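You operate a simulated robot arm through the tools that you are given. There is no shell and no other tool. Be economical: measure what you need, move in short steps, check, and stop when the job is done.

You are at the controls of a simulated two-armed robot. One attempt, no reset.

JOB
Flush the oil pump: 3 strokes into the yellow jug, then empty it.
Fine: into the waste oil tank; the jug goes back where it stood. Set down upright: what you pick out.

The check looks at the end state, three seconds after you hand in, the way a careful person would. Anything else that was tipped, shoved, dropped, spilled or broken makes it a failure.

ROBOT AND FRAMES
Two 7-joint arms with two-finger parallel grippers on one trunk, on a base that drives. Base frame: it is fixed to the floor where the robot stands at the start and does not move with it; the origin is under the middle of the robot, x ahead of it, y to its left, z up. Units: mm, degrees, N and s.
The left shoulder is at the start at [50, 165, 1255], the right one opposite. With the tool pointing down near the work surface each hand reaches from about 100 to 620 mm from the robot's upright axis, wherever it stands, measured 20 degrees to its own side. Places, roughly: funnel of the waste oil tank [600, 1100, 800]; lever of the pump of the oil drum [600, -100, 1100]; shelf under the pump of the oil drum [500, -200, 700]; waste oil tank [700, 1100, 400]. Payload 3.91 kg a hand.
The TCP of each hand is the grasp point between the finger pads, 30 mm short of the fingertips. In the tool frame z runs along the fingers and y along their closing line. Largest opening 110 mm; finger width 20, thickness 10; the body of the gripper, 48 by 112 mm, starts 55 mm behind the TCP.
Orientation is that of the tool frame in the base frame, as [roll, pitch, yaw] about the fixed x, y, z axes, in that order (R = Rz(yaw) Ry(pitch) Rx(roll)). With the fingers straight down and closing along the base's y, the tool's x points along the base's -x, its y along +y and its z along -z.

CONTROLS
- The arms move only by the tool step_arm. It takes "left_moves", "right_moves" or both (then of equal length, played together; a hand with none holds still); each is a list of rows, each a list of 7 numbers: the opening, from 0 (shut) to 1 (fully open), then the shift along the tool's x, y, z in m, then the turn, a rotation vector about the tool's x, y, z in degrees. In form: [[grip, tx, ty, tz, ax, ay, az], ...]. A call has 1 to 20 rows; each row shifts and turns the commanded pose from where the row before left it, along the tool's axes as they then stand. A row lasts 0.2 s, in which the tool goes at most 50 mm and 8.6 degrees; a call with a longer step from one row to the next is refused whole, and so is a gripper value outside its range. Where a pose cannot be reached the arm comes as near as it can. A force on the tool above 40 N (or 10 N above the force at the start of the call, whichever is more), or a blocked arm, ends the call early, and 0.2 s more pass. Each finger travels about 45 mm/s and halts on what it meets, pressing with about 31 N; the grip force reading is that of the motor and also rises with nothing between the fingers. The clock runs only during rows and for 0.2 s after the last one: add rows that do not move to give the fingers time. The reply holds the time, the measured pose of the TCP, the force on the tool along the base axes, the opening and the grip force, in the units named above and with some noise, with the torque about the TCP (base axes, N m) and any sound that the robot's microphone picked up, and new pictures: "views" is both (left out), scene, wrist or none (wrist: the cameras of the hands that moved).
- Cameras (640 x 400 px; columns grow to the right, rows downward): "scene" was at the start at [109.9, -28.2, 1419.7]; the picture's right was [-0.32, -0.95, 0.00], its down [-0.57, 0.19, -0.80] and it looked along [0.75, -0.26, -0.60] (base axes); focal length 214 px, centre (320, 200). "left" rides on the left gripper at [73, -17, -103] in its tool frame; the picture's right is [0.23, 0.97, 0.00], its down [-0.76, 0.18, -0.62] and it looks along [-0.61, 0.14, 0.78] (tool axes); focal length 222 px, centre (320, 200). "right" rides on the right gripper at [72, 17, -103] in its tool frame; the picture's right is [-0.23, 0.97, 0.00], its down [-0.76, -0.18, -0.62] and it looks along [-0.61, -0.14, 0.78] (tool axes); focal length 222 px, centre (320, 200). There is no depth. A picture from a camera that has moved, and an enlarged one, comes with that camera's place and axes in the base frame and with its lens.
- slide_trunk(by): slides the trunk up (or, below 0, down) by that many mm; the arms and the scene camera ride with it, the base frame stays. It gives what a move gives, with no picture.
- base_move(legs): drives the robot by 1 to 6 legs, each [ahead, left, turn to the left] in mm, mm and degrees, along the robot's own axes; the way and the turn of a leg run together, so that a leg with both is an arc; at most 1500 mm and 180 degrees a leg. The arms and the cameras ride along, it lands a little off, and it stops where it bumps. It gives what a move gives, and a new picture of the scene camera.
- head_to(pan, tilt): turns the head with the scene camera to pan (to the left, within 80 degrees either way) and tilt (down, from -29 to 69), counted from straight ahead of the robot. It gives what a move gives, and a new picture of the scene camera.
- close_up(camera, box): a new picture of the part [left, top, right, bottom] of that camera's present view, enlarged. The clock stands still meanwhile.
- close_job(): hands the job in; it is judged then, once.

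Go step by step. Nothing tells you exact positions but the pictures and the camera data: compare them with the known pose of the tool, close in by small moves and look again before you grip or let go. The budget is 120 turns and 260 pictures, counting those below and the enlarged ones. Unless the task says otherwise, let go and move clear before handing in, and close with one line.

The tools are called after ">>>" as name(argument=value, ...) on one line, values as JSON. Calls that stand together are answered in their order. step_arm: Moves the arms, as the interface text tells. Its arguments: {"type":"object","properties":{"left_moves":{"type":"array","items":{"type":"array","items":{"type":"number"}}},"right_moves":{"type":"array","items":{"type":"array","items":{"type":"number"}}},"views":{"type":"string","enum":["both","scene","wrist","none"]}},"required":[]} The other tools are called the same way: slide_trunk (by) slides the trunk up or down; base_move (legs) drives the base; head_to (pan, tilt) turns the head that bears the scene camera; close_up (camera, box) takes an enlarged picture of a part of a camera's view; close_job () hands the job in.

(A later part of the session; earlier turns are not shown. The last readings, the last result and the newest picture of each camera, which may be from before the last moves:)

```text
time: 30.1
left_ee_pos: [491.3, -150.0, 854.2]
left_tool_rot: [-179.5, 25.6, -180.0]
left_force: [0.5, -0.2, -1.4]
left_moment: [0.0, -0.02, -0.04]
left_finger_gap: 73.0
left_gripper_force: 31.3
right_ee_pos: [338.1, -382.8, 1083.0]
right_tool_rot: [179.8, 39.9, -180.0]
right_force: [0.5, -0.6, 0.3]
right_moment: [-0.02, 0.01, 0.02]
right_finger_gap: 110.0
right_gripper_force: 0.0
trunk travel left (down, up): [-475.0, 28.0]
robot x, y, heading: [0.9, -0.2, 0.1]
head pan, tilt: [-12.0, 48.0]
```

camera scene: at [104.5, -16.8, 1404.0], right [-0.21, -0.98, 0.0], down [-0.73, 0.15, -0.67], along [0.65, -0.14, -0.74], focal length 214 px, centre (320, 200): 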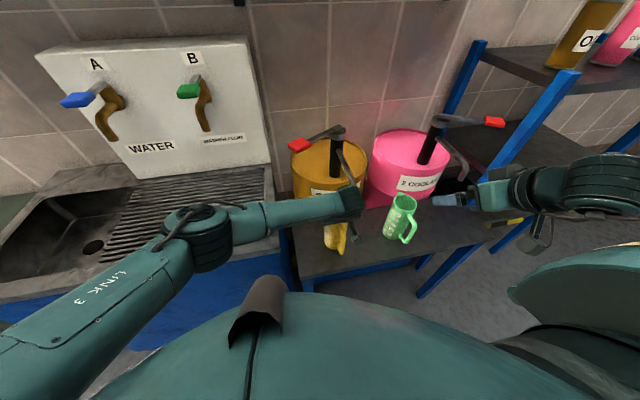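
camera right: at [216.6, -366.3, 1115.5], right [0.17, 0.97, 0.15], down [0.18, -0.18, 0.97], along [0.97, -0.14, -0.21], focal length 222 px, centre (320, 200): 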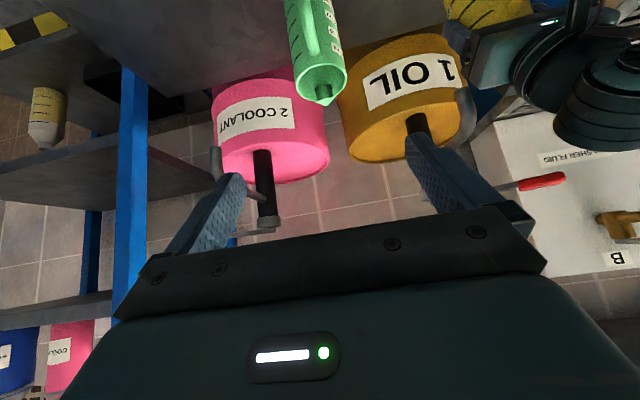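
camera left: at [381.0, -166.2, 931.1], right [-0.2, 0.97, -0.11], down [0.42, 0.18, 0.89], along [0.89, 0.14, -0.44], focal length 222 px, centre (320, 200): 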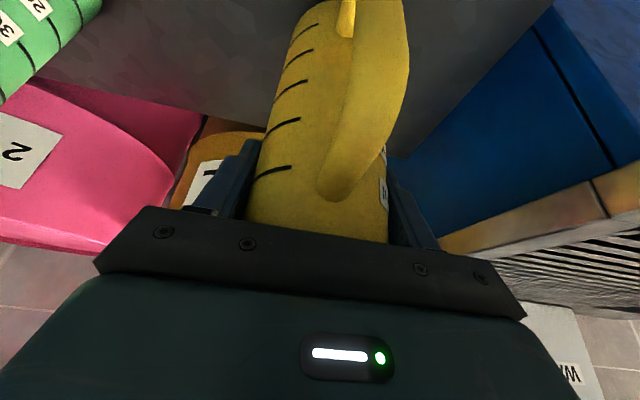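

I'll lower a little more, watching the force for shelf contact.

>>> step_arm(left_moves=[[0, 0.0009, 0, 0.0018, 0, 0, 0], [0, 0, 0, 0, 0, 0, 0]], views="wrist")

```text
time: 30.7
left_ee_pos: [491.1, -148.8, 852.5]
left_tool_rot: [-179.5, 25.5, -179.9]
left_force: [-0.3, 0.2, 0.1]
left_moment: [0.02, 0.01, 0.0]
left_finger_gap: 73.1
left_gripper_force: 30.7
right_ee_pos: [337.2, -382.5, 1083.5]
right_tool_rot: [180.0, 40.0, -180.0]
right_force: [0.4, -0.6, 0.9]
right_moment: [0.01, -0.03, 0.02]
right_finger_gap: 110.0
right_gripper_force: 0.1
trunk travel left (down, up): [-475.0, 28.0]
robot x, y, heading: [-0.4, 0.5, 0.1]
head pan, tilt: [-12.0, 48.0]
camera left: at [380.3, -165.6, 914.5], right [-0.2, 0.97, -0.11], down [0.42, 0.18, 0.89], along [0.89, 0.14, -0.44], focal length 222 px, centre (320, 200)
```

left: 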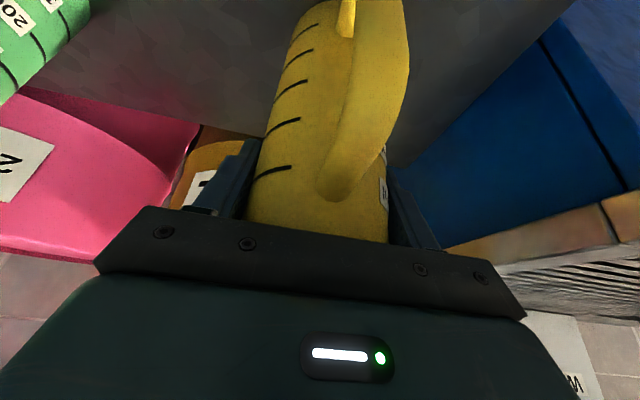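

>>> step_arm(left_moves=[[0, 0.0006, 0, 0.0013, 0, 0, 0], [0, 0, 0, 0, 0, 0, 0]], views="none")

>>> close_up(camera="right", box=[420, 0, 580, 100])

>>> close_up(camera="scene", box=[310, 200, 390, 260])

```text
time: 31.3
left_ee_pos: [490.7, -150.9, 852.5]
left_tool_rot: [-179.6, 25.6, -179.9]
left_force: [-2.8, 2.1, 13.2]
left_moment: [0.74, 0.47, 0.05]
left_finger_gap: 73.4
left_gripper_force: 31.4
right_ee_pos: [335.5, -382.9, 1083.5]
right_tool_rot: [179.8, 40.1, -179.9]
right_force: [1.0, 0.1, 0.3]
right_moment: [0.0, 0.01, -0.02]
right_finger_gap: 109.7
right_gripper_force: 0.0
trunk travel left (down, up): [-475.0, 28.0]
robot x, y, heading: [-2.7, 0.2, -0.0]
head pan, tilt: [-12.0, 48.0]
```

```text
4.00 times, centred on (500, 50) of right
camera zoom: at [215.9, -365.8, 1116.3], right [0.17, 0.97, 0.15], down [0.18, -0.18, 0.97], along [0.97, -0.14, -0.21], focal length 888 px, centre (-400, 800)
```

zoom: 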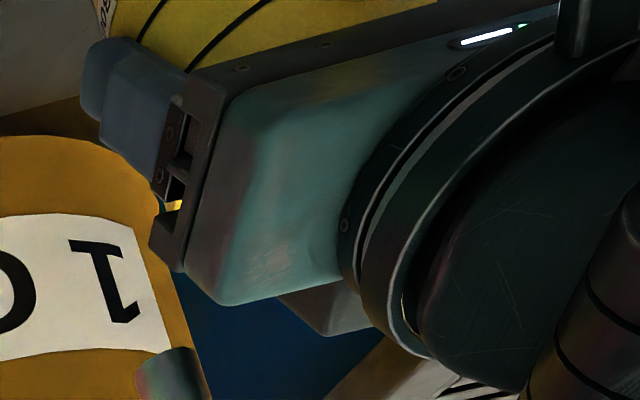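

```text
6.67 times, centred on (350, 230) of scene
camera zoom: at [103.3, -16.0, 1404.3], right [-0.21, -0.98, 0.0], down [-0.73, 0.15, -0.67], along [0.66, -0.14, -0.74], focal length 1430 px, centre (120, 0)
```

zoom: 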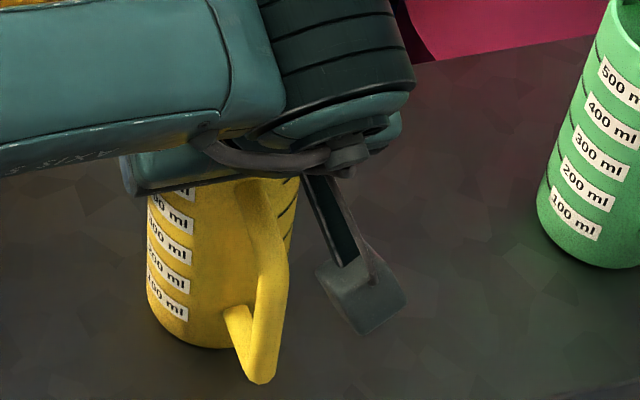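

The jug is down on the shelf. I'll open, retreat, re-pitch to 50° and come back in partway.

>>> step_arm(left_moves=[[1, 0, 0, 0, 0, 0, 0], [1, 0, 0, 0, 0, 0, 0], [1, 0, 0, 0, 0, 0, 0], [1, 0, 0, -0.022, 0, 0, 0], [1, 0, 0, -0.022, 0, 0, 0], [1, 0, 0, -0.021, 0, 0, 0], [1, 0, 0, 0, 0, -7.5, 0], [1, 0, 0, 0, 0, -7.5, 0], [1, 0.013, 0, 0, 0, 0, 0], [1, 0, 0, 0.02, 0, 0, 0], [1, 0, 0, 0, 0, 0, 0]])

```text
time: 33.7
left_ee_pos: [465.2, -149.6, 886.2]
left_tool_rot: [-179.4, 40.7, -179.6]
left_force: [-0.8, -0.8, 0.0]
left_moment: [0.02, 0.01, 0.01]
left_finger_gap: 110.1
left_gripper_force: 0.0
right_ee_pos: [337.8, -382.9, 1083.1]
right_tool_rot: [179.9, 40.0, 180.0]
right_force: [-0.9, -0.6, 0.2]
right_moment: [0.04, -0.02, 0.03]
right_finger_gap: 109.9
right_gripper_force: 0.1
trunk travel left (down, up): [-475.0, 28.0]
robot x, y, heading: [-3.7, 2.0, -0.1]
head pan, tilt: [-12.0, 48.0]
camera scene: at [104.6, -16.5, 1404.0], right [-0.21, -0.98, 0.0], down [-0.73, 0.15, -0.67], along [0.65, -0.14, -0.74], focal length 214 px, centre (320, 200)
camera left: at [342.5, -166.1, 917.5], right [-0.17, 0.97, -0.16], down [0.17, 0.19, 0.97], along [0.97, 0.14, -0.2], focal length 222 px, centre (320, 200)
```

scene: 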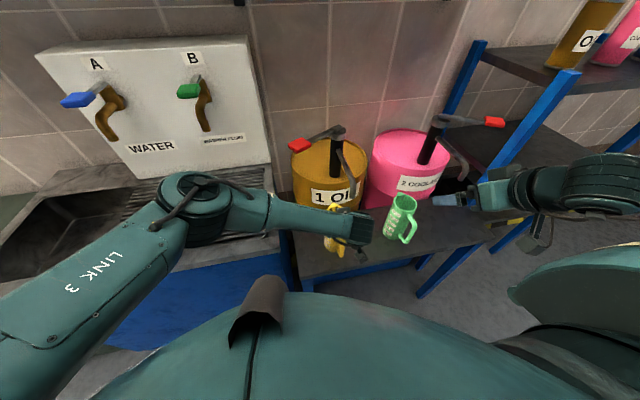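
left: 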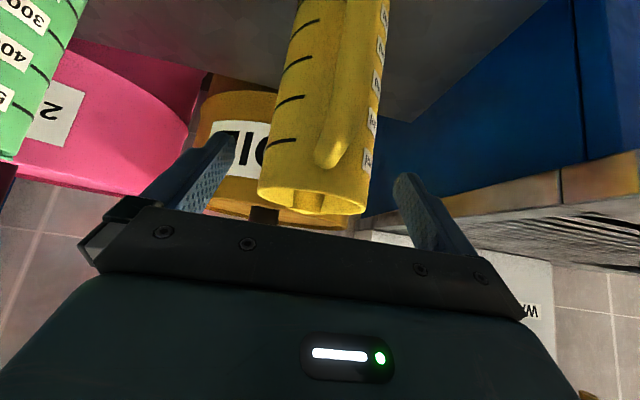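

The jug axis is at about (490, -150). I'll advance 36 mm and close.

>>> step_arm(left_moves=[[1, 0, 0, 0.012, 0, 0, 0], [1, 0, 0, 0.012, 0, 0, 0], [1, 0, 0, 0.012, 0, 0, 0], [1, 0, 0, 0, 0, 0, 0]], views="wrist")

```text
time: 34.7
left_ee_pos: [488.8, -149.3, 858.2]
left_tool_rot: [-179.4, 40.6, -179.7]
left_force: [-0.2, -0.2, -0.1]
left_moment: [0.02, 0.01, -0.01]
left_finger_gap: 109.8
left_gripper_force: 0.0
right_ee_pos: [336.9, -382.6, 1083.7]
right_tool_rot: [179.9, 39.9, -180.0]
right_force: [-0.2, -0.6, 0.8]
right_moment: [0.03, 0.01, 0.0]
right_finger_gap: 109.9
right_gripper_force: 0.0
trunk travel left (down, up): [-475.0, 28.0]
robot x, y, heading: [0.6, -0.9, -0.1]
head pan, tilt: [-12.0, 48.0]
camera left: at [366.6, -165.3, 889.4], right [-0.17, 0.97, -0.16], down [0.17, 0.19, 0.97], along [0.97, 0.14, -0.2], focal length 222 px, centre (320, 200)
```

left: 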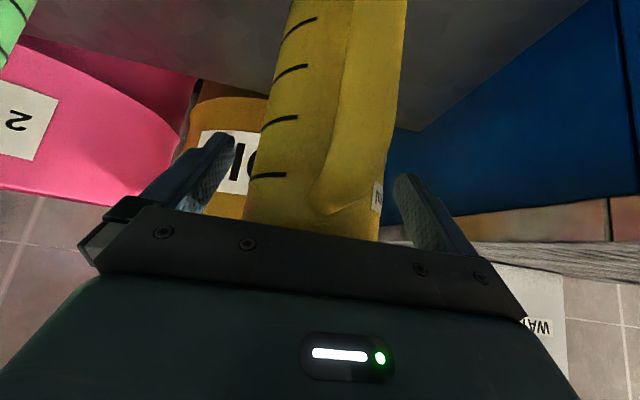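

Still no contact. I'll close, lift 5 mm and move 50 mm right under the spout.

>>> step_arm(left_moves=[[0.7, 0, 0, 0, 0, 0, 0], [0.5, 0, 0, 0, 0, 0, 0], [0, 0, 0, 0, 0, 0, 0], [0, 0, 0, 0, 0, 0, 0], [0, 0, 0, 0, 0, 0, 0], [0, -0.0033, 0, -0.0038, 0, 0, 0], [0, 0, -0.01, 0, 0, 0, 0], [0, 0, -0.01, 0, 0, 0, 0], [0, 0, -0.01, 0, 0, 0, 0], [0, 0, -0.01, 0, 0, 0, 0], [0, 0, -0.01, 0, 0, 0, 0], [0, 0, 0, 0, 0, 0, 0]])

>>> close_up(camera="right", box=[390, 0, 580, 120])

>>> close_up(camera="scene", box=[310, 140, 400, 260])

```text
time: 37.3
left_ee_pos: [489.7, -186.8, 863.1]
left_tool_rot: [-179.5, 40.6, -179.6]
left_force: [0.4, -0.6, -1.3]
left_moment: [-0.03, 0.02, -0.01]
left_finger_gap: 73.4
left_gripper_force: 31.3
left hand out of reach, approached as far as the arm can: row 11
right_ee_pos: [337.3, -383.1, 1083.5]
right_tool_rot: [179.9, 39.9, 179.9]
right_force: [-0.2, -0.3, 0.2]
right_moment: [-0.01, -0.02, 0.01]
right_finger_gap: 109.9
right_gripper_force: 0.1
trunk travel left (down, up): [-475.0, 28.0]
robot x, y, heading: [1.4, -1.1, -0.2]
head pan, tilt: [-12.0, 48.0]
camera scene: at [104.8, -16.5, 1403.9], right [-0.21, -0.98, 0.0], down [-0.73, 0.15, -0.67], along [0.65, -0.14, -0.74], focal length 214 px, centre (320, 200)
camera left: at [367.7, -203.0, 894.1], right [-0.17, 0.97, -0.15], down [0.17, 0.18, 0.97], along [0.97, 0.14, -0.2], focal length 222 px, centre (320, 200)
```

scene: 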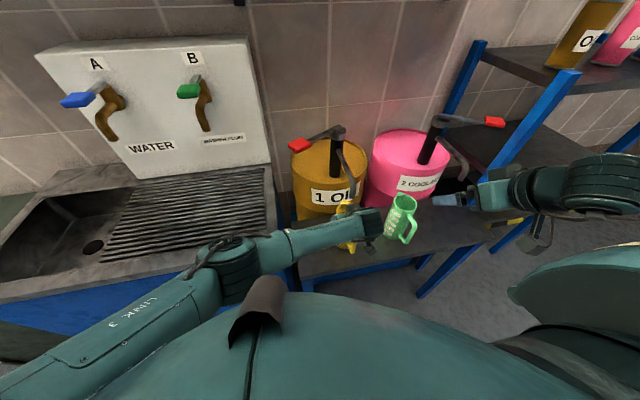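
left: 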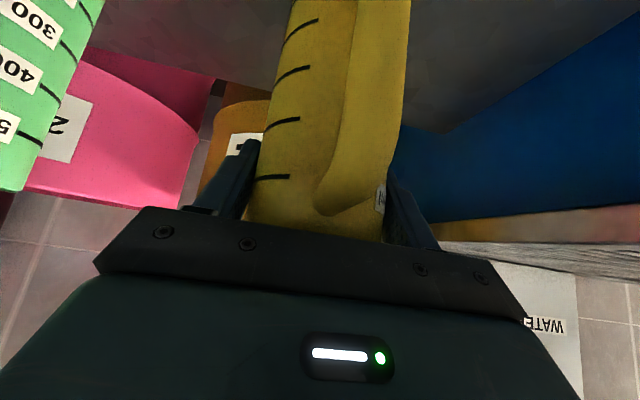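

```text
3.33 times, centred on (485, 60) of right
camera zoom: at [216.9, -366.2, 1115.7], right [0.17, 0.97, 0.15], down [0.18, -0.18, 0.97], along [0.97, -0.14, -0.21], focal length 740 px, centre (-230, 667)
```

zoom: 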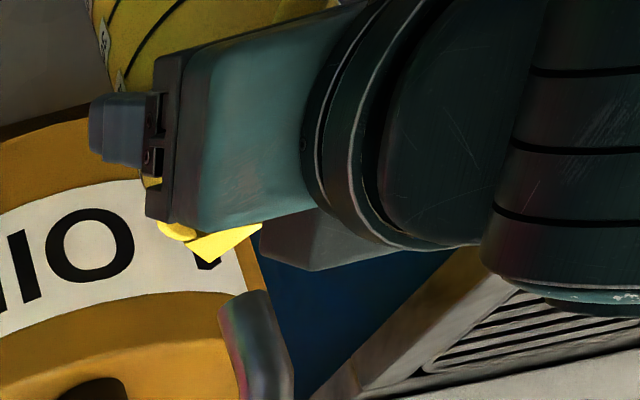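

```text
3.33 times, centred on (355, 200) of scene
camera zoom: at [104.8, -16.5, 1403.9], right [-0.21, -0.98, 0.0], down [-0.73, 0.15, -0.67], along [0.65, -0.14, -0.74], focal length 715 px, centre (203, 200)
```

zoom: 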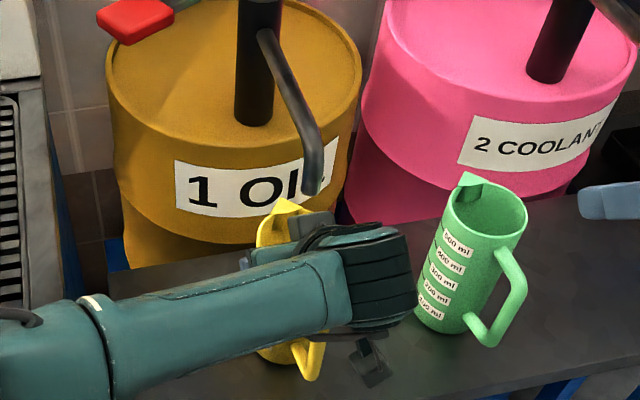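

The reach runs out at y -187. I'll shift the hand left and then drive the base 50 mm right, so the jug ends under the spout with reach to spare.

>>> step_arm(left_moves=[[0, 0, 0.012, 0, 0, 0, 0], [0, 0, 0.012, 0, 0, 0, 0], [0, 0, 0.012, 0, 0, 0, 0], [0, 0, 0, 0, 0, 0, 0]], views="none")

>>> base_move(legs=[[0, -50, 0]])

>>> close_up(camera="scene", box=[300, 140, 400, 260])

>>> close_up(camera="right", box=[390, 0, 580, 120])

```text
time: 38.3
left_ee_pos: [489.1, -152.1, 862.5]
left_tool_rot: [-179.3, 40.6, -179.7]
left_force: [-0.5, 1.1, -1.0]
left_moment: [0.02, -0.01, -0.01]
left_finger_gap: 73.4
left_gripper_force: 30.9
right_ee_pos: [336.9, -382.4, 1082.5]
right_tool_rot: [179.9, 39.9, 180.0]
right_force: [0.6, 0.2, -0.2]
right_moment: [0.01, 0.01, -0.03]
right_finger_gap: 110.3
right_gripper_force: 0.1
trunk travel left (down, up): [-475.0, 28.0]
robot x, y, heading: [-1.2, -0.1, 0.0]
head pan, tilt: [-12.0, 48.0]
```

```text
time: 39.2
left_ee_pos: [488.4, -201.8, 862.0]
left_tool_rot: [-179.4, 40.7, -179.8]
left_force: [-0.9, -0.8, -0.8]
left_moment: [-0.04, -0.07, -0.03]
left_finger_gap: 73.4
left_gripper_force: 31.1
right_ee_pos: [337.8, -434.1, 1083.3]
right_tool_rot: [179.8, 39.8, 179.9]
right_force: [0.6, 0.3, -0.9]
right_moment: [0.03, -0.02, 0.03]
right_finger_gap: 110.0
right_gripper_force: 0.1
trunk travel left (down, up): [-475.0, 28.0]
robot x, y, heading: [-1.1, -48.0, -0.4]
head pan, tilt: [-12.0, 48.0]
camera scene: at [104.8, -67.7, 1403.9], right [-0.21, -0.98, 0.0], down [-0.73, 0.16, -0.67], along [0.65, -0.14, -0.74], focal length 214 px, centre (320, 200)
```

scene: 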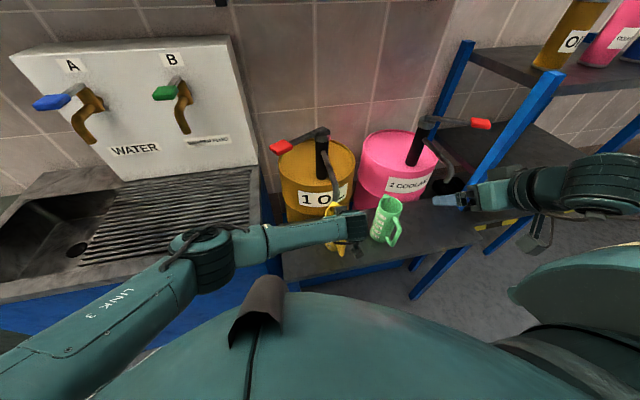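

```text
3.33 times, centred on (350, 200) of scene
camera zoom: at [104.8, -67.7, 1403.9], right [-0.21, -0.98, 0.0], down [-0.73, 0.16, -0.67], along [0.65, -0.14, -0.74], focal length 715 px, centre (220, 200)
```

zoom: 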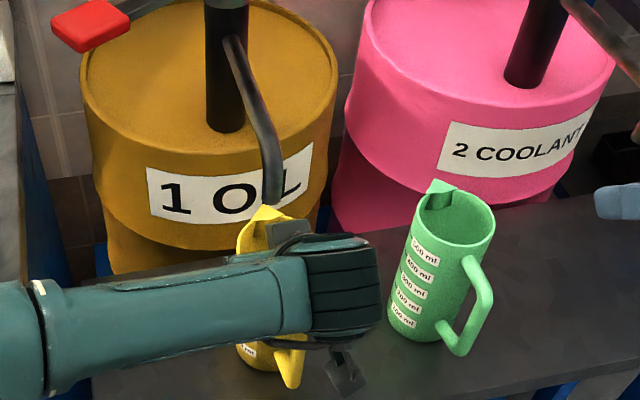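

```text
3.33 times, centred on (485, 60) of right
camera zoom: at [216.9, -417.1, 1115.3], right [0.17, 0.97, 0.15], down [0.18, -0.18, 0.97], along [0.97, -0.14, -0.21], focal length 740 px, centre (-230, 667)
```

zoom: 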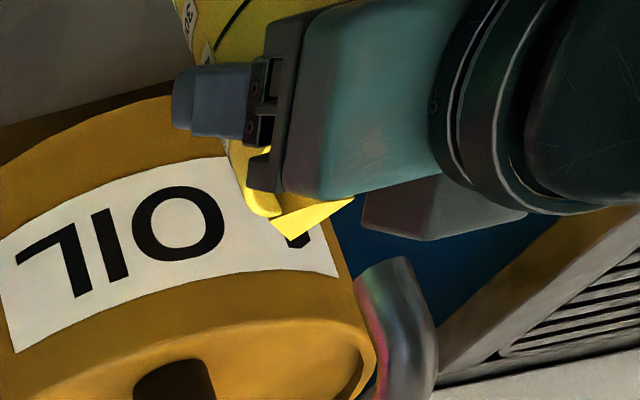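

The spout tip reads (503, -200, 942) and the jug axis is near (489, -201). I'll move 7 mm forward, then lower to the shelf.

>>> step_arm(left_moves=[[0, -0.0053, 0, 0.0046, 0, 0, 0], [0, 0.002, 0, 0.0023, 0, 0, 0], [0, 0.001, 0, 0.0012, 0, 0, 0], [0, 0, 0, 0, 0, 0, 0]], views="none")

>>> step_arm(left_moves=[[0, 0.0007, 0, 0.0009, 0, 0, 0], [0, 0, 0, 0, 0, 0, 0]], views="none")

```text
time: 40.2
left_ee_pos: [496.3, -202.2, 857.8]
left_tool_rot: [-179.5, 40.6, -179.6]
left_force: [-1.1, 0.0, 2.6]
left_moment: [0.23, 0.14, 0.01]
left_finger_gap: 73.4
left_gripper_force: 31.0
right_ee_pos: [338.1, -432.7, 1083.7]
right_tool_rot: [179.9, 40.0, 180.0]
right_force: [0.0, 0.5, -0.2]
right_moment: [-0.01, 0.01, -0.01]
right_finger_gap: 110.0
right_gripper_force: 0.0
trunk travel left (down, up): [-475.0, 28.0]
robot x, y, heading: [0.7, -50.5, 0.1]
head pan, tilt: [-12.0, 48.0]
```

```text
time: 40.8
left_ee_pos: [496.9, -201.6, 858.3]
left_tool_rot: [-179.4, 40.8, -179.8]
left_force: [-0.2, 1.9, 12.4]
left_moment: [0.65, 0.26, -0.06]
left_finger_gap: 73.4
left_gripper_force: 31.1
right_ee_pos: [337.0, -432.6, 1083.2]
right_tool_rot: [179.8, 40.0, 180.0]
right_force: [1.1, 0.7, 0.0]
right_moment: [0.02, 0.02, -0.01]
right_finger_gap: 109.8
right_gripper_force: 0.1
trunk travel left (down, up): [-475.0, 28.0]
robot x, y, heading: [0.9, -50.2, 0.1]
head pan, tilt: [-12.0, 48.0]
```

The jug is on the shelf. I'll release, retreat straight back and inspect.

>>> step_arm(left_moves=[[0.8, 0, 0, 0, 0, 0, 0], [1, 0, 0, 0, 0, 0, 0], [1, 0, 0, 0, 0, 0, 0], [1, 0, 0, -0.02, 0, 0, 0], [1, 0, 0, -0.03, 0, 0, 0], [1, 0, 0, -0.03, 0, 0, 0], [1, 0, 0, -0.03, 0, 0, 0], [1, 0, 0, 0, 0, 0, 0]])

>>> close_up(camera="scene", box=[260, 110, 400, 260])

>>> close_up(camera="right", box=[390, 0, 580, 120])

```text
time: 42.6
left_ee_pos: [424.7, -199.9, 939.4]
left_tool_rot: [-179.5, 40.5, -179.7]
left_force: [-0.2, 0.9, -0.4]
left_moment: [-0.01, -0.02, 0.01]
left_finger_gap: 110.1
left_gripper_force: 0.1
right_ee_pos: [337.0, -432.8, 1083.1]
right_tool_rot: [179.9, 39.9, -180.0]
right_force: [0.3, -0.8, 0.4]
right_moment: [-0.04, -0.01, 0.02]
right_finger_gap: 109.8
right_gripper_force: 0.1
trunk travel left (down, up): [-475.0, 28.0]
robot x, y, heading: [3.9, -50.7, -0.0]
head pan, tilt: [-12.0, 48.0]
camera scene: at [104.9, -66.4, 1403.9], right [-0.21, -0.98, 0.0], down [-0.73, 0.15, -0.67], along [0.65, -0.14, -0.74], focal length 214 px, centre (320, 200)
camera left: at [302.6, -215.9, 970.6], right [-0.17, 0.97, -0.15], down [0.17, 0.18, 0.97], along [0.97, 0.14, -0.2], focal length 222 px, centre (320, 200)
```

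scene: 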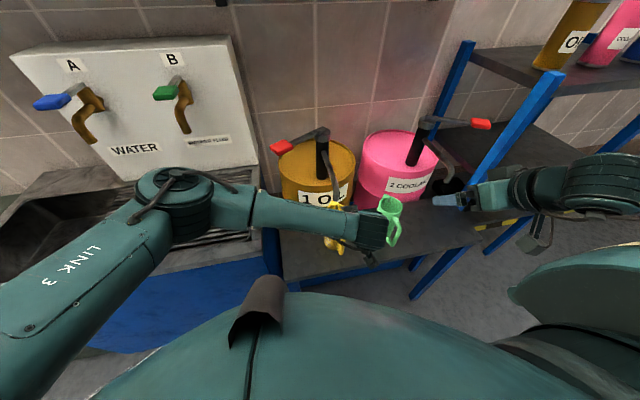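
left: 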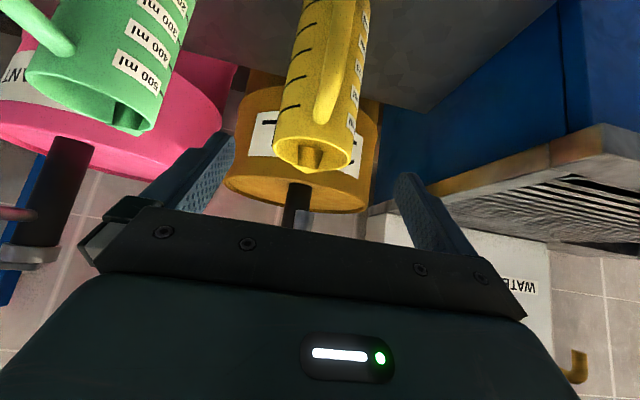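

```text
2.67 times, centred on (330, 185) of scene
camera zoom: at [104.9, -66.4, 1403.9], right [-0.21, -0.98, 0.0], down [-0.73, 0.15, -0.67], along [0.65, -0.14, -0.74], focal length 572 px, centre (293, 240)
```

zoom: 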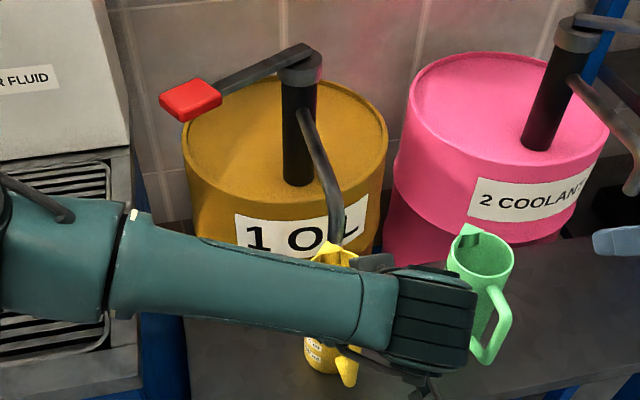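

```text
3.33 times, centred on (485, 60) of right
camera zoom: at [217.0, -416.1, 1115.7], right [0.17, 0.97, 0.15], down [0.18, -0.18, 0.97], along [0.97, -0.14, -0.21], focal length 740 px, centre (-230, 667)
```

zoom: 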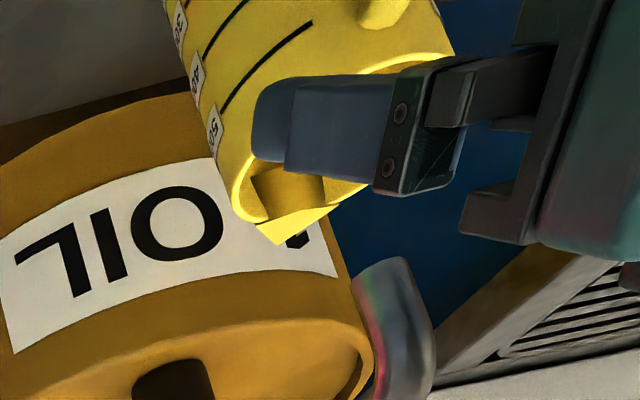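

The spout is over the centre of the jug. Next is the lever, whose red grip is near (603, -67, 1075). I'll raise the left hand with the fingers shut and go above the grip.

>>> step_arm(left_moves=[[0.5, -0.0175, 0.012, -0.02, 0, 0, 0], [0, -0.0175, 0.012, -0.02, 0, 0, 0], [0, -0.0175, 0.016, -0.02, 0, 0, 0], [0, -0.0175, 0.016, -0.02, 0, 0, 0], [0, -0.0175, 0.018, -0.02, 0, 0, 0], [0, -0.0175, 0.018, -0.02, 0, 0, 0], [0, -0.0175, 0.018, -0.02, 0, 0, 0], [0, -0.0175, 0.018, -0.02, 0, 0, 0], [0, 0, 0, 0, 0, 6.7, 0], [0, 0, 0, 0, 0, 6.7, 0], [0, 0, 0, 0, 0, 6.7, 0], [0, -0.026, 0, 0.0094, 0, 0, 0], [0, -0.026, 0, 0.0094, 0, 0, 0], [0, -0.026, 0, 0.0094, 0, 0, 0], [0, -0.026, 0, 0.0094, 0, 0, 0], [0, 0, 0, 0, 0, 0, 0]])

```text
time: 46.0
left_ee_pos: [537.6, -71.1, 1154.4]
left_tool_rot: [-179.4, 20.5, -179.8]
left_force: [0.0, -0.4, 0.6]
left_moment: [0.05, -0.01, 0.0]
left_finger_gap: 0.1
left_gripper_force: 31.2
right_ee_pos: [337.0, -432.7, 1083.2]
right_tool_rot: [179.9, 40.0, 180.0]
right_force: [0.3, 0.8, 0.8]
right_moment: [0.02, -0.01, 0.02]
right_finger_gap: 110.0
right_gripper_force: 0.1
trunk travel left (down, up): [-475.0, 28.0]
robot x, y, heading: [0.0, -54.1, -0.1]
head pan, tilt: [-12.0, 48.0]
camera scene: at [104.5, -66.3, 1404.0], right [-0.21, -0.98, 0.0], down [-0.73, 0.15, -0.67], along [0.65, -0.14, -0.74], focal length 214 px, centre (320, 200)
camera left: at [433.3, -86.4, 1224.9], right [-0.21, 0.97, -0.09], down [0.5, 0.18, 0.85], along [0.84, 0.14, -0.52], focal length 222 px, centre (320, 200)
```

scene: 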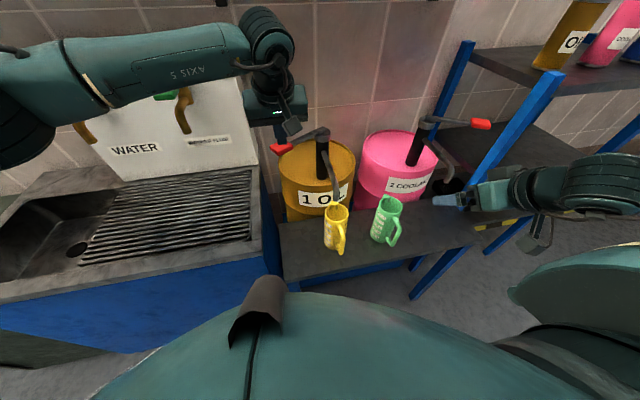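
left: 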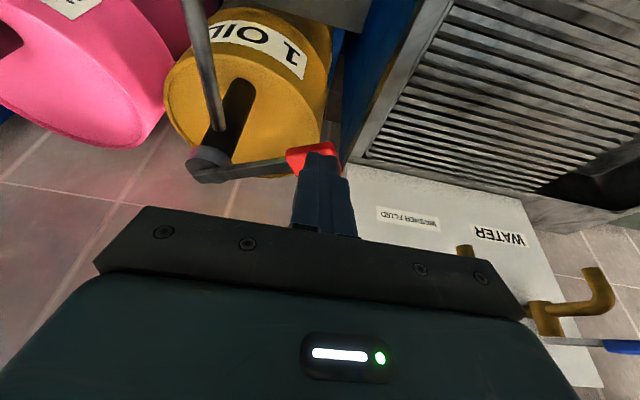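

The grip is at about (597, -70, 1075), just below and ahead of the fingertips. I'll move directly above it and press down about 30 mm to feel the lever.

>>> step_arm(left_moves=[[0, -0.019, 0, 0.021, 0, 0, 0], [0, -0.019, 0, 0.021, 0, 0, 0], [0, 0.0053, 0, 0.014, 0, 0, 0], [0, 0.0053, 0, 0.014, 0, 0, 0], [0, 0.0053, 0, 0.014, 0, 0, 0], [0, 0, 0, 0, 0, 0, 0]])

>>> close_up(camera="scene", box=[240, 80, 400, 260])

```text
time: 47.4
left_ee_pos: [588.2, -70.8, 1081.3]
left_tool_rot: [-179.5, 20.5, -179.9]
left_force: [-1.8, -1.5, 2.4]
left_moment: [-0.01, 0.06, -0.03]
left_finger_gap: 0.0
left_gripper_force: 31.4
right_ee_pos: [337.6, -431.5, 1083.6]
right_tool_rot: [179.9, 39.9, -180.0]
right_force: [-0.6, -0.6, 0.2]
right_moment: [0.05, 0.01, 0.01]
right_finger_gap: 109.8
right_gripper_force: 0.1
trunk travel left (down, up): [-475.0, 28.0]
robot x, y, heading: [-3.6, -48.9, -0.0]
head pan, tilt: [-12.0, 48.0]
camera scene: at [104.3, -66.5, 1404.0], right [-0.21, -0.98, 0.0], down [-0.73, 0.15, -0.67], along [0.65, -0.14, -0.74], focal length 214 px, centre (320, 200)
camera left: at [484.1, -87.2, 1153.0], right [-0.21, 0.97, -0.09], down [0.5, 0.18, 0.85], along [0.84, 0.14, -0.52], focal length 222 px, centre (320, 200)
```

scene: 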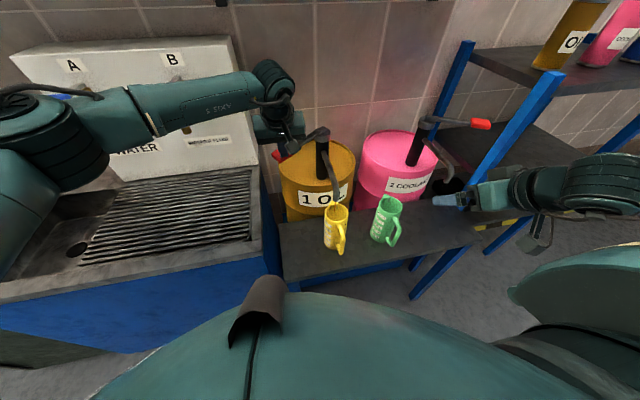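
left: 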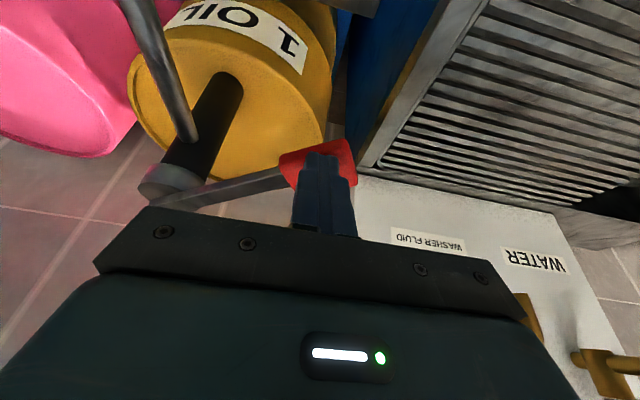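

```text
2.22 times, centred on (320, 170) of scene
camera zoom: at [104.3, -66.5, 1404.0], right [-0.21, -0.98, 0.0], down [-0.73, 0.15, -0.67], along [0.65, -0.14, -0.74], focal length 477 px, centre (320, 267)
```

zoom: 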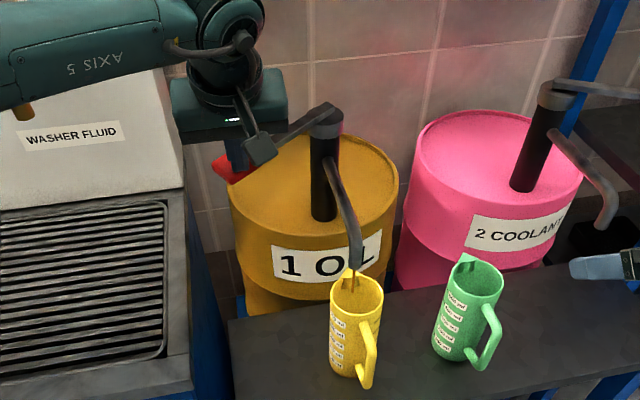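

The lever yields and oil is already running from the spout into the jug. I'll press on to the end of the stroke.

>>> step_arm(left_moves=[[0, 0.0053, -0.002, 0.014, 0, 0, 0], [0, 0.0053, -0.002, 0.014, 0, 0, 0], [0, 0.0053, -0.002, 0.014, 0, 0, 0], [0, 0.0053, -0.002, 0.014, 0, 0, 0], [0, 0, 0, 0, 0, 0, 0]])

>>> close_up(camera="scene", box=[240, 80, 400, 260])

```text
time: 48.6
left_ee_pos: [587.1, -80.0, 1031.6]
left_tool_rot: [-179.1, 21.4, -179.6]
left_force: [-15.3, 7.0, 17.6]
left_moment: [0.02, 0.11, -0.03]
left_finger_gap: 0.0
left_gripper_force: 30.7
right_ee_pos: [334.5, -431.1, 1084.0]
right_tool_rot: [-180.0, 40.3, 180.0]
right_force: [0.0, 0.0, -0.5]
right_moment: [0.02, 0.0, -0.02]
right_finger_gap: 110.1
right_gripper_force: 0.0
trunk travel left (down, up): [-475.0, 28.0]
robot x, y, heading: [-1.2, -51.1, 0.2]
head pan, tilt: [-12.0, 48.0]
stopped in row 5 (left hand): the force on the tool passed its limit (the readings are from after the stop); the commanded pose is now the measured one
camera scene: at [100.0, -64.6, 1404.3], right [-0.21, -0.98, 0.0], down [-0.72, 0.15, -0.67], along [0.66, -0.14, -0.74], focal length 214 px, centre (320, 200)
camera left: at [482.7, -94.7, 1101.5], right [-0.21, 0.97, -0.1], down [0.48, 0.19, 0.86], along [0.85, 0.14, -0.51], focal length 222 px, centre (320, 200)
```

scene: 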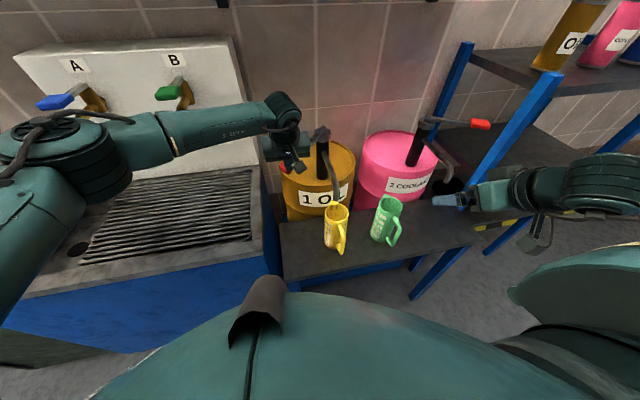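
left: 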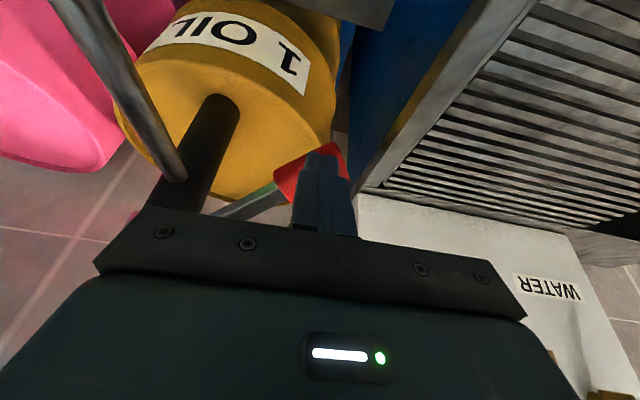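

```text
2.22 times, centred on (320, 170) of scene
camera zoom: at [100.0, -64.6, 1404.3], right [-0.21, -0.98, 0.0], down [-0.72, 0.15, -0.67], along [0.66, -0.14, -0.74], focal length 477 px, centre (320, 267)
```

zoom: 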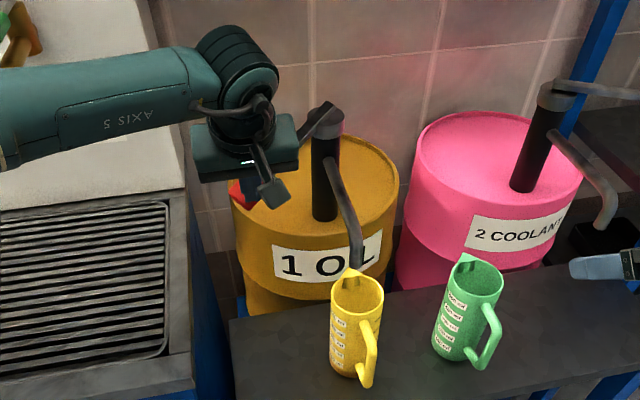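

That is the end stop, so stroke 1 is done. I'll raise the hand to see whether the lever springs back.

>>> step_arm(left_moves=[[0, -0.0053, 0.001, -0.014, 0, 0, 0], [0, -0.0053, 0.001, -0.014, 0, 0, 0], [0, -0.0053, 0.001, -0.014, 0, 0, 0], [0, -0.0053, 0.001, -0.014, 0, 0, 0], [0, -0.0053, 0.001, -0.014, 0, 0, 0], [0, -0.0053, 0.002, -0.014, 0, 0, 0], [0, -0.0053, 0.002, -0.014, 0, 0, 0], [0, 0, 0, 0, 0, 0, 0], [0, 0, 0, 0, 0, 0, 0]])

>>> close_up(camera="scene", box=[240, 80, 400, 260])

```text
time: 50.6
left_ee_pos: [589.0, -70.3, 1131.4]
left_tool_rot: [-179.2, 21.2, -179.8]
left_force: [0.3, 0.1, 0.1]
left_moment: [0.01, 0.02, 0.01]
left_finger_gap: 0.0
left_gripper_force: 31.2
right_ee_pos: [338.1, -431.9, 1084.2]
right_tool_rot: [179.9, 40.0, -179.9]
right_force: [0.5, 0.0, -1.3]
right_moment: [0.0, 0.05, -0.01]
right_finger_gap: 110.3
right_gripper_force: 0.1
trunk travel left (down, up): [-475.0, 28.0]
robot x, y, heading: [-3.0, -51.0, 0.1]
head pan, tilt: [-12.0, 48.0]
camera scene: at [104.5, -66.3, 1404.0], right [-0.21, -0.98, 0.0], down [-0.73, 0.15, -0.67], along [0.65, -0.14, -0.74], focal length 214 px, centre (320, 200)
camera left: at [484.5, -86.9, 1201.9], right [-0.21, 0.97, -0.09], down [0.48, 0.19, 0.85], along [0.85, 0.14, -0.51], focal length 222 px, centre (320, 200)
```

scene: 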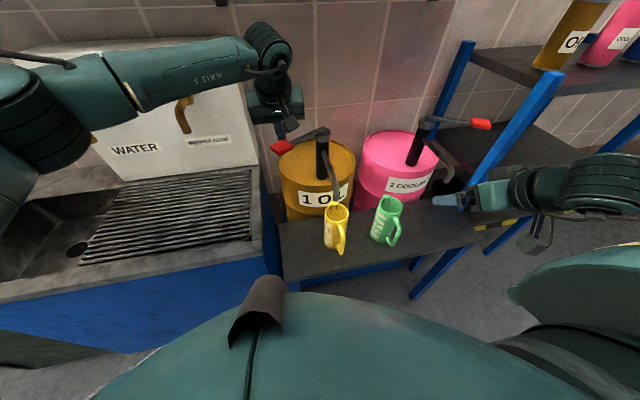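
left: 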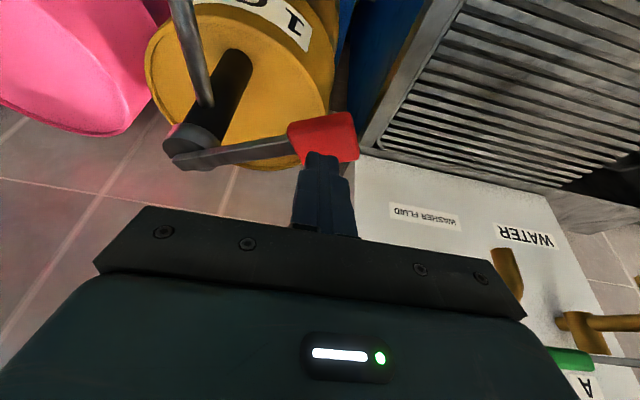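

```text
2.22 times, centred on (320, 170) of scene
camera zoom: at [104.5, -66.3, 1404.0], right [-0.21, -0.98, 0.0], down [-0.73, 0.15, -0.67], along [0.65, -0.14, -0.74], focal length 477 px, centre (320, 267)
```

zoom: 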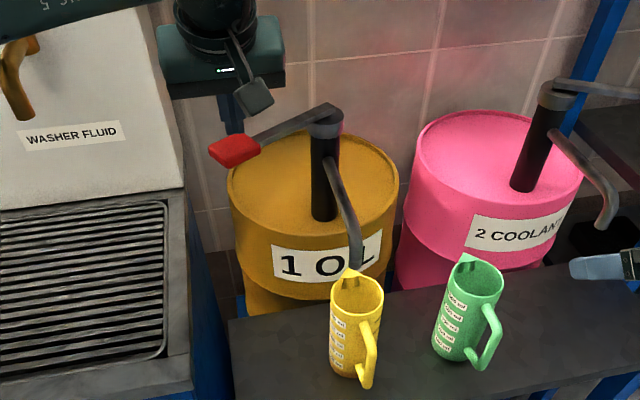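

The lever springs fully back. Now stroke 2, down and up.

>>> step_arm(left_moves=[[0, 0.0053, -0.001, 0.014, 0, 0, 0], [0, 0.0053, -0.001, 0.014, 0, 0, 0], [0, 0.0053, -0.001, 0.014, 0, 0, 0], [0, 0.0053, -0.002, 0.014, 0, 0, 0], [0, 0.0053, -0.002, 0.014, 0, 0, 0], [0, 0.0053, -0.002, 0.014, 0, 0, 0], [0, 0.004, 0, 0.011, 0, 0, 0], [0, 0, 0, 0, 0, 0, 0], [0, 0, 0, 0, 0, 0, 0]], views="scene")

```text
time: 52.6
left_ee_pos: [589.8, -79.4, 1033.8]
left_tool_rot: [-179.1, 21.5, -179.7]
left_force: [1.5, -3.1, 19.2]
left_moment: [-0.24, -0.32, -0.06]
left_finger_gap: 0.0
left_gripper_force: 30.9
right_ee_pos: [337.0, -430.4, 1083.8]
right_tool_rot: [179.9, 40.1, 180.0]
right_force: [0.1, 0.2, -0.5]
right_moment: [0.01, 0.0, -0.01]
right_finger_gap: 110.0
right_gripper_force: 0.0
trunk travel left (down, up): [-475.0, 28.0]
robot x, y, heading: [-0.8, -48.7, -0.0]
head pan, tilt: [-12.0, 48.0]
camera scene: at [102.6, -66.6, 1404.3], right [-0.21, -0.98, 0.0], down [-0.73, 0.15, -0.67], along [0.66, -0.14, -0.74], focal length 214 px, centre (320, 200)
```

scene: 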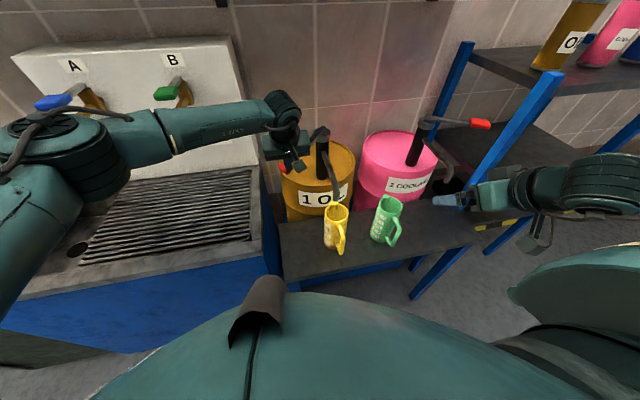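

The force shows the end stop was reached, so stroke 2 is done. I'll raise the hand and check the level in the jug.

>>> step_arm(left_moves=[[0, -0.0053, 0.001, -0.014, 0, 0, 0], [0, -0.0053, 0.001, -0.014, 0, 0, 0], [0, -0.0053, 0.001, -0.014, 0, 0, 0], [0, -0.0053, 0.001, -0.014, 0, 0, 0], [0, -0.0053, 0.001, -0.014, 0, 0, 0], [0, -0.0053, 0.002, -0.014, 0, 0, 0], [0, -0.0053, 0.002, -0.014, 0, 0, 0], [0, 0, 0, 0, 0, 0, 0], [0, 0, 0, 0, 0, 0, 0]], views="none")

>>> close_up(camera="scene", box=[240, 110, 380, 260])

```text
time: 54.6
left_ee_pos: [589.2, -69.2, 1135.1]
left_tool_rot: [-179.3, 21.2, -179.7]
left_force: [0.1, 0.9, 0.5]
left_moment: [-0.01, 0.0, 0.01]
left_finger_gap: 0.1
left_gripper_force: 30.7
right_ee_pos: [337.3, -432.3, 1082.6]
right_tool_rot: [179.9, 40.0, 179.9]
right_force: [0.5, -0.3, -0.3]
right_moment: [-0.01, 0.03, 0.0]
right_finger_gap: 109.6
right_gripper_force: 0.0
trunk travel left (down, up): [-475.0, 28.0]
robot x, y, heading: [-1.9, -49.1, 0.0]
head pan, tilt: [-12.0, 48.0]
```

```text
2.67 times, centred on (310, 185) of scene
camera zoom: at [104.5, -66.3, 1404.0], right [-0.21, -0.98, 0.0], down [-0.73, 0.15, -0.67], along [0.65, -0.14, -0.74], focal length 572 px, centre (347, 240)
```

zoom: 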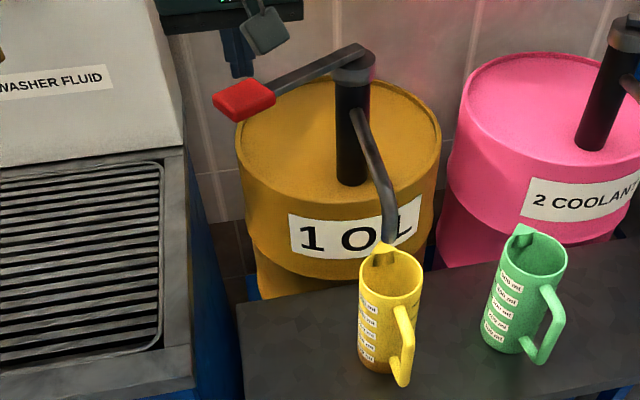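

Stroke 2 is complete and the lever is back up. Now the third and last stroke.

>>> step_arm(left_moves=[[0, 0.0053, -0.001, 0.014, 0, 0, 0], [0, 0.0053, -0.001, 0.014, 0, 0, 0], [0, 0.0053, -0.001, 0.014, 0, 0, 0], [0, 0.0053, -0.002, 0.014, 0, 0, 0], [0, 0.0053, -0.002, 0.014, 0, 0, 0], [0, 0.0053, -0.002, 0.014, 0, 0, 0], [0, 0.0055, 0, 0.0145, 0, 0, 0], [0, 0, 0, 0, 0, 0, 0], [0, 0, 0, 0, 0, 0, 0]], views="none")

>>> step_arm(left_moves=[[0, -0.0053, 0.001, -0.014, 0, 0, 0], [0, -0.0053, 0.001, -0.014, 0, 0, 0], [0, -0.0053, 0.001, -0.014, 0, 0, 0], [0, -0.0053, 0.001, -0.014, 0, 0, 0], [0, -0.0053, 0.001, -0.014, 0, 0, 0], [0, -0.0053, 0.002, -0.014, 0, 0, 0], [0, -0.0053, 0.002, -0.014, 0, 0, 0], [0, 0, 0, 0, 0, 0, 0], [0, 0, 0, 0, 0, 0, 0]], views="none")

>>> close_up(camera="scene", box=[270, 130, 370, 260])

>>> close_up(camera="right", box=[390, 0, 580, 120])

```text
time: 56.6
left_ee_pos: [589.0, -82.1, 1033.8]
left_tool_rot: [-179.1, 21.6, -179.7]
left_force: [-0.8, -2.8, 25.4]
left_moment: [-0.35, -0.37, -0.03]
left_finger_gap: 0.0
left_gripper_force: 30.6
right_ee_pos: [335.5, -433.2, 1083.8]
right_tool_rot: [179.9, 40.1, -180.0]
right_force: [-0.3, -0.6, -0.2]
right_moment: [-0.01, -0.04, -0.01]
right_finger_gap: 110.2
right_gripper_force: 0.1
trunk travel left (down, up): [-475.0, 28.0]
robot x, y, heading: [-4.6, -50.4, -0.0]
head pan, tilt: [-12.0, 48.0]
```

```text
time: 58.6
left_ee_pos: [589.6, -68.5, 1134.6]
left_tool_rot: [-179.2, 21.3, -179.7]
left_force: [-1.2, -0.4, 0.0]
left_moment: [0.01, 0.0, 0.0]
left_finger_gap: 0.1
left_gripper_force: 30.8
right_ee_pos: [337.1, -431.5, 1083.2]
right_tool_rot: [179.9, 40.1, -180.0]
right_force: [-0.1, -0.7, -0.5]
right_moment: [0.05, 0.0, 0.0]
right_finger_gap: 109.8
right_gripper_force: 0.0
trunk travel left (down, up): [-475.0, 28.0]
robot x, y, heading: [-4.4, -49.9, -0.0]
head pan, tilt: [-12.0, 48.0]
```

```text
3.08 times, centred on (320, 195) of scene
camera zoom: at [104.5, -66.3, 1404.0], right [-0.21, -0.98, 0.0], down [-0.73, 0.15, -0.67], along [0.65, -0.14, -0.74], focal length 660 px, centre (320, 215)
```

zoom: 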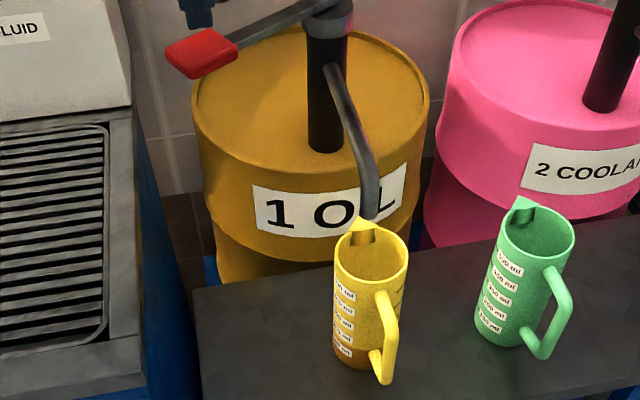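

```text
3.33 times, centred on (485, 60) of right
camera zoom: at [216.7, -415.9, 1115.7], right [0.17, 0.97, 0.15], down [0.18, -0.18, 0.97], along [0.97, -0.14, -0.21], focal length 740 px, centre (-230, 667)
```

zoom: 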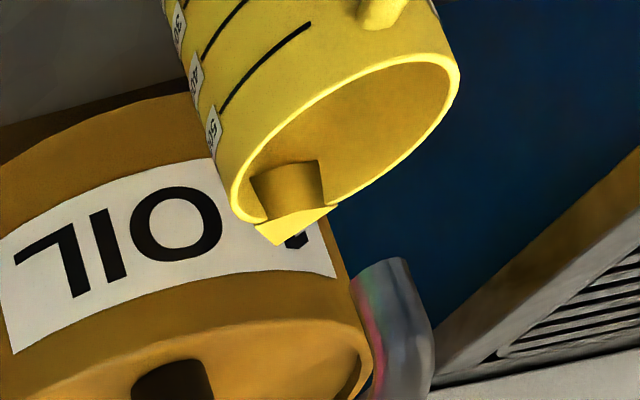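

All three strokes are delivered, and oil shows in the bottom of the translucent jug. I'll bring the left hand back to the standoff behind the jug with the fingers open.

>>> step_arm(left_moves=[[0, 0.0257, 0, -0.01, 0, 0, 0], [0, 0.0257, 0, -0.01, 0, 0, 0], [0, 0.0257, 0, -0.01, 0, 0, 0], [0, 0.0257, 0, -0.01, 0, 0, 0], [0, 0.0257, 0, -0.01, 0, 0, 0], [0, 0.0257, 0, -0.01, 0, 0, 0], [0.5, 0, 0, 0, 0, -6.4, 0], [1, 0, 0, 0, 0, -6.4, 0], [1, 0, 0, 0, 0, -6.4, 0], [1, 0.0158, -0.0164, 0.0185, 0, 0, 0], [1, 0.0158, -0.0164, 0.0185, 0, 0, 0], [1, 0.0158, -0.0164, 0.0185, 0, 0, 0], [1, 0.0158, -0.0164, 0.0185, 0, 0, 0], [1, 0.0158, -0.0164, 0.0185, 0, 0, 0], [1, 0.0158, -0.0164, 0.0185, 0, 0, 0], [1, 0.0158, -0.0164, 0.0185, 0, 0, 0], [1, 0.0158, -0.0164, 0.0185, 0, 0, 0], [1, 0, 0, 0, 0, 0, 0]], views="wrist")

```text
time: 62.4
left_ee_pos: [424.5, -204.1, 941.4]
left_tool_rot: [-179.2, 40.4, -179.2]
left_force: [-0.9, 0.1, -0.3]
left_moment: [0.01, 0.0, 0.02]
left_finger_gap: 110.0
left_gripper_force: 0.1
right_ee_pos: [338.3, -432.1, 1082.5]
right_tool_rot: [180.0, 39.9, -180.0]
right_force: [-0.4, 0.4, 0.7]
right_moment: [-0.02, 0.01, 0.01]
right_finger_gap: 110.1
right_gripper_force: 0.0
trunk travel left (down, up): [-475.0, 28.0]
robot x, y, heading: [-3.3, -51.1, -0.0]
head pan, tilt: [-12.0, 48.0]
camera left: at [301.9, -220.2, 973.7], right [-0.17, 0.97, -0.16], down [0.18, 0.19, 0.97], along [0.97, 0.14, -0.2], focal length 222 px, centre (320, 200)
```

left: 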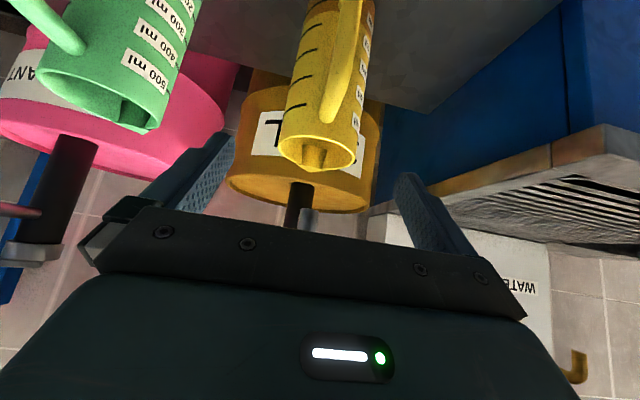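

I'll advance along the same line I retreated on.

>>> step_arm(left_moves=[[1, 0, 0.001, 0.022, 0, 0, 0], [1, 0, 0.001, 0.022, 0, 0, 0], [1, 0, 0.0005, 0.022, 0, 0, 0], [1, 0, 0, 0.02, 0, 0, 0], [1, 0, 0, 0.015, 0, 0, 0], [1, 0, 0, 0.01, 0, 0, 0], [1, 0, 0, 0, 0, 0, 0]], views="wrist")

```text
time: 64.0
left_ee_pos: [495.9, -201.0, 857.6]
left_tool_rot: [-179.1, 40.4, -179.3]
left_force: [0.5, -0.7, 0.3]
left_moment: [0.01, 0.03, -0.02]
left_finger_gap: 109.8
left_gripper_force: 0.0
right_ee_pos: [337.5, -432.8, 1084.1]
right_tool_rot: [-180.0, 40.0, 179.9]
right_force: [0.2, -0.2, 0.2]
right_moment: [-0.01, -0.03, -0.02]
right_finger_gap: 110.0
right_gripper_force: 0.1
trunk travel left (down, up): [-475.0, 28.0]
robot x, y, heading: [-2.1, -46.9, 0.0]
head pan, tilt: [-12.0, 48.0]
camera left: at [374.5, -217.8, 888.7], right [-0.17, 0.97, -0.16], down [0.18, 0.19, 0.97], along [0.97, 0.14, -0.2], focal length 222 px, centre (320, 200)
```

left: 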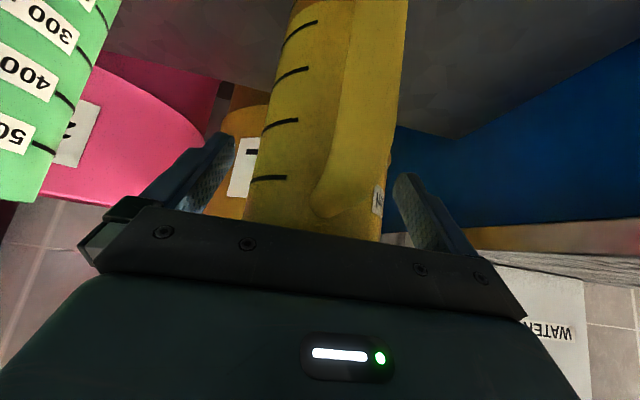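

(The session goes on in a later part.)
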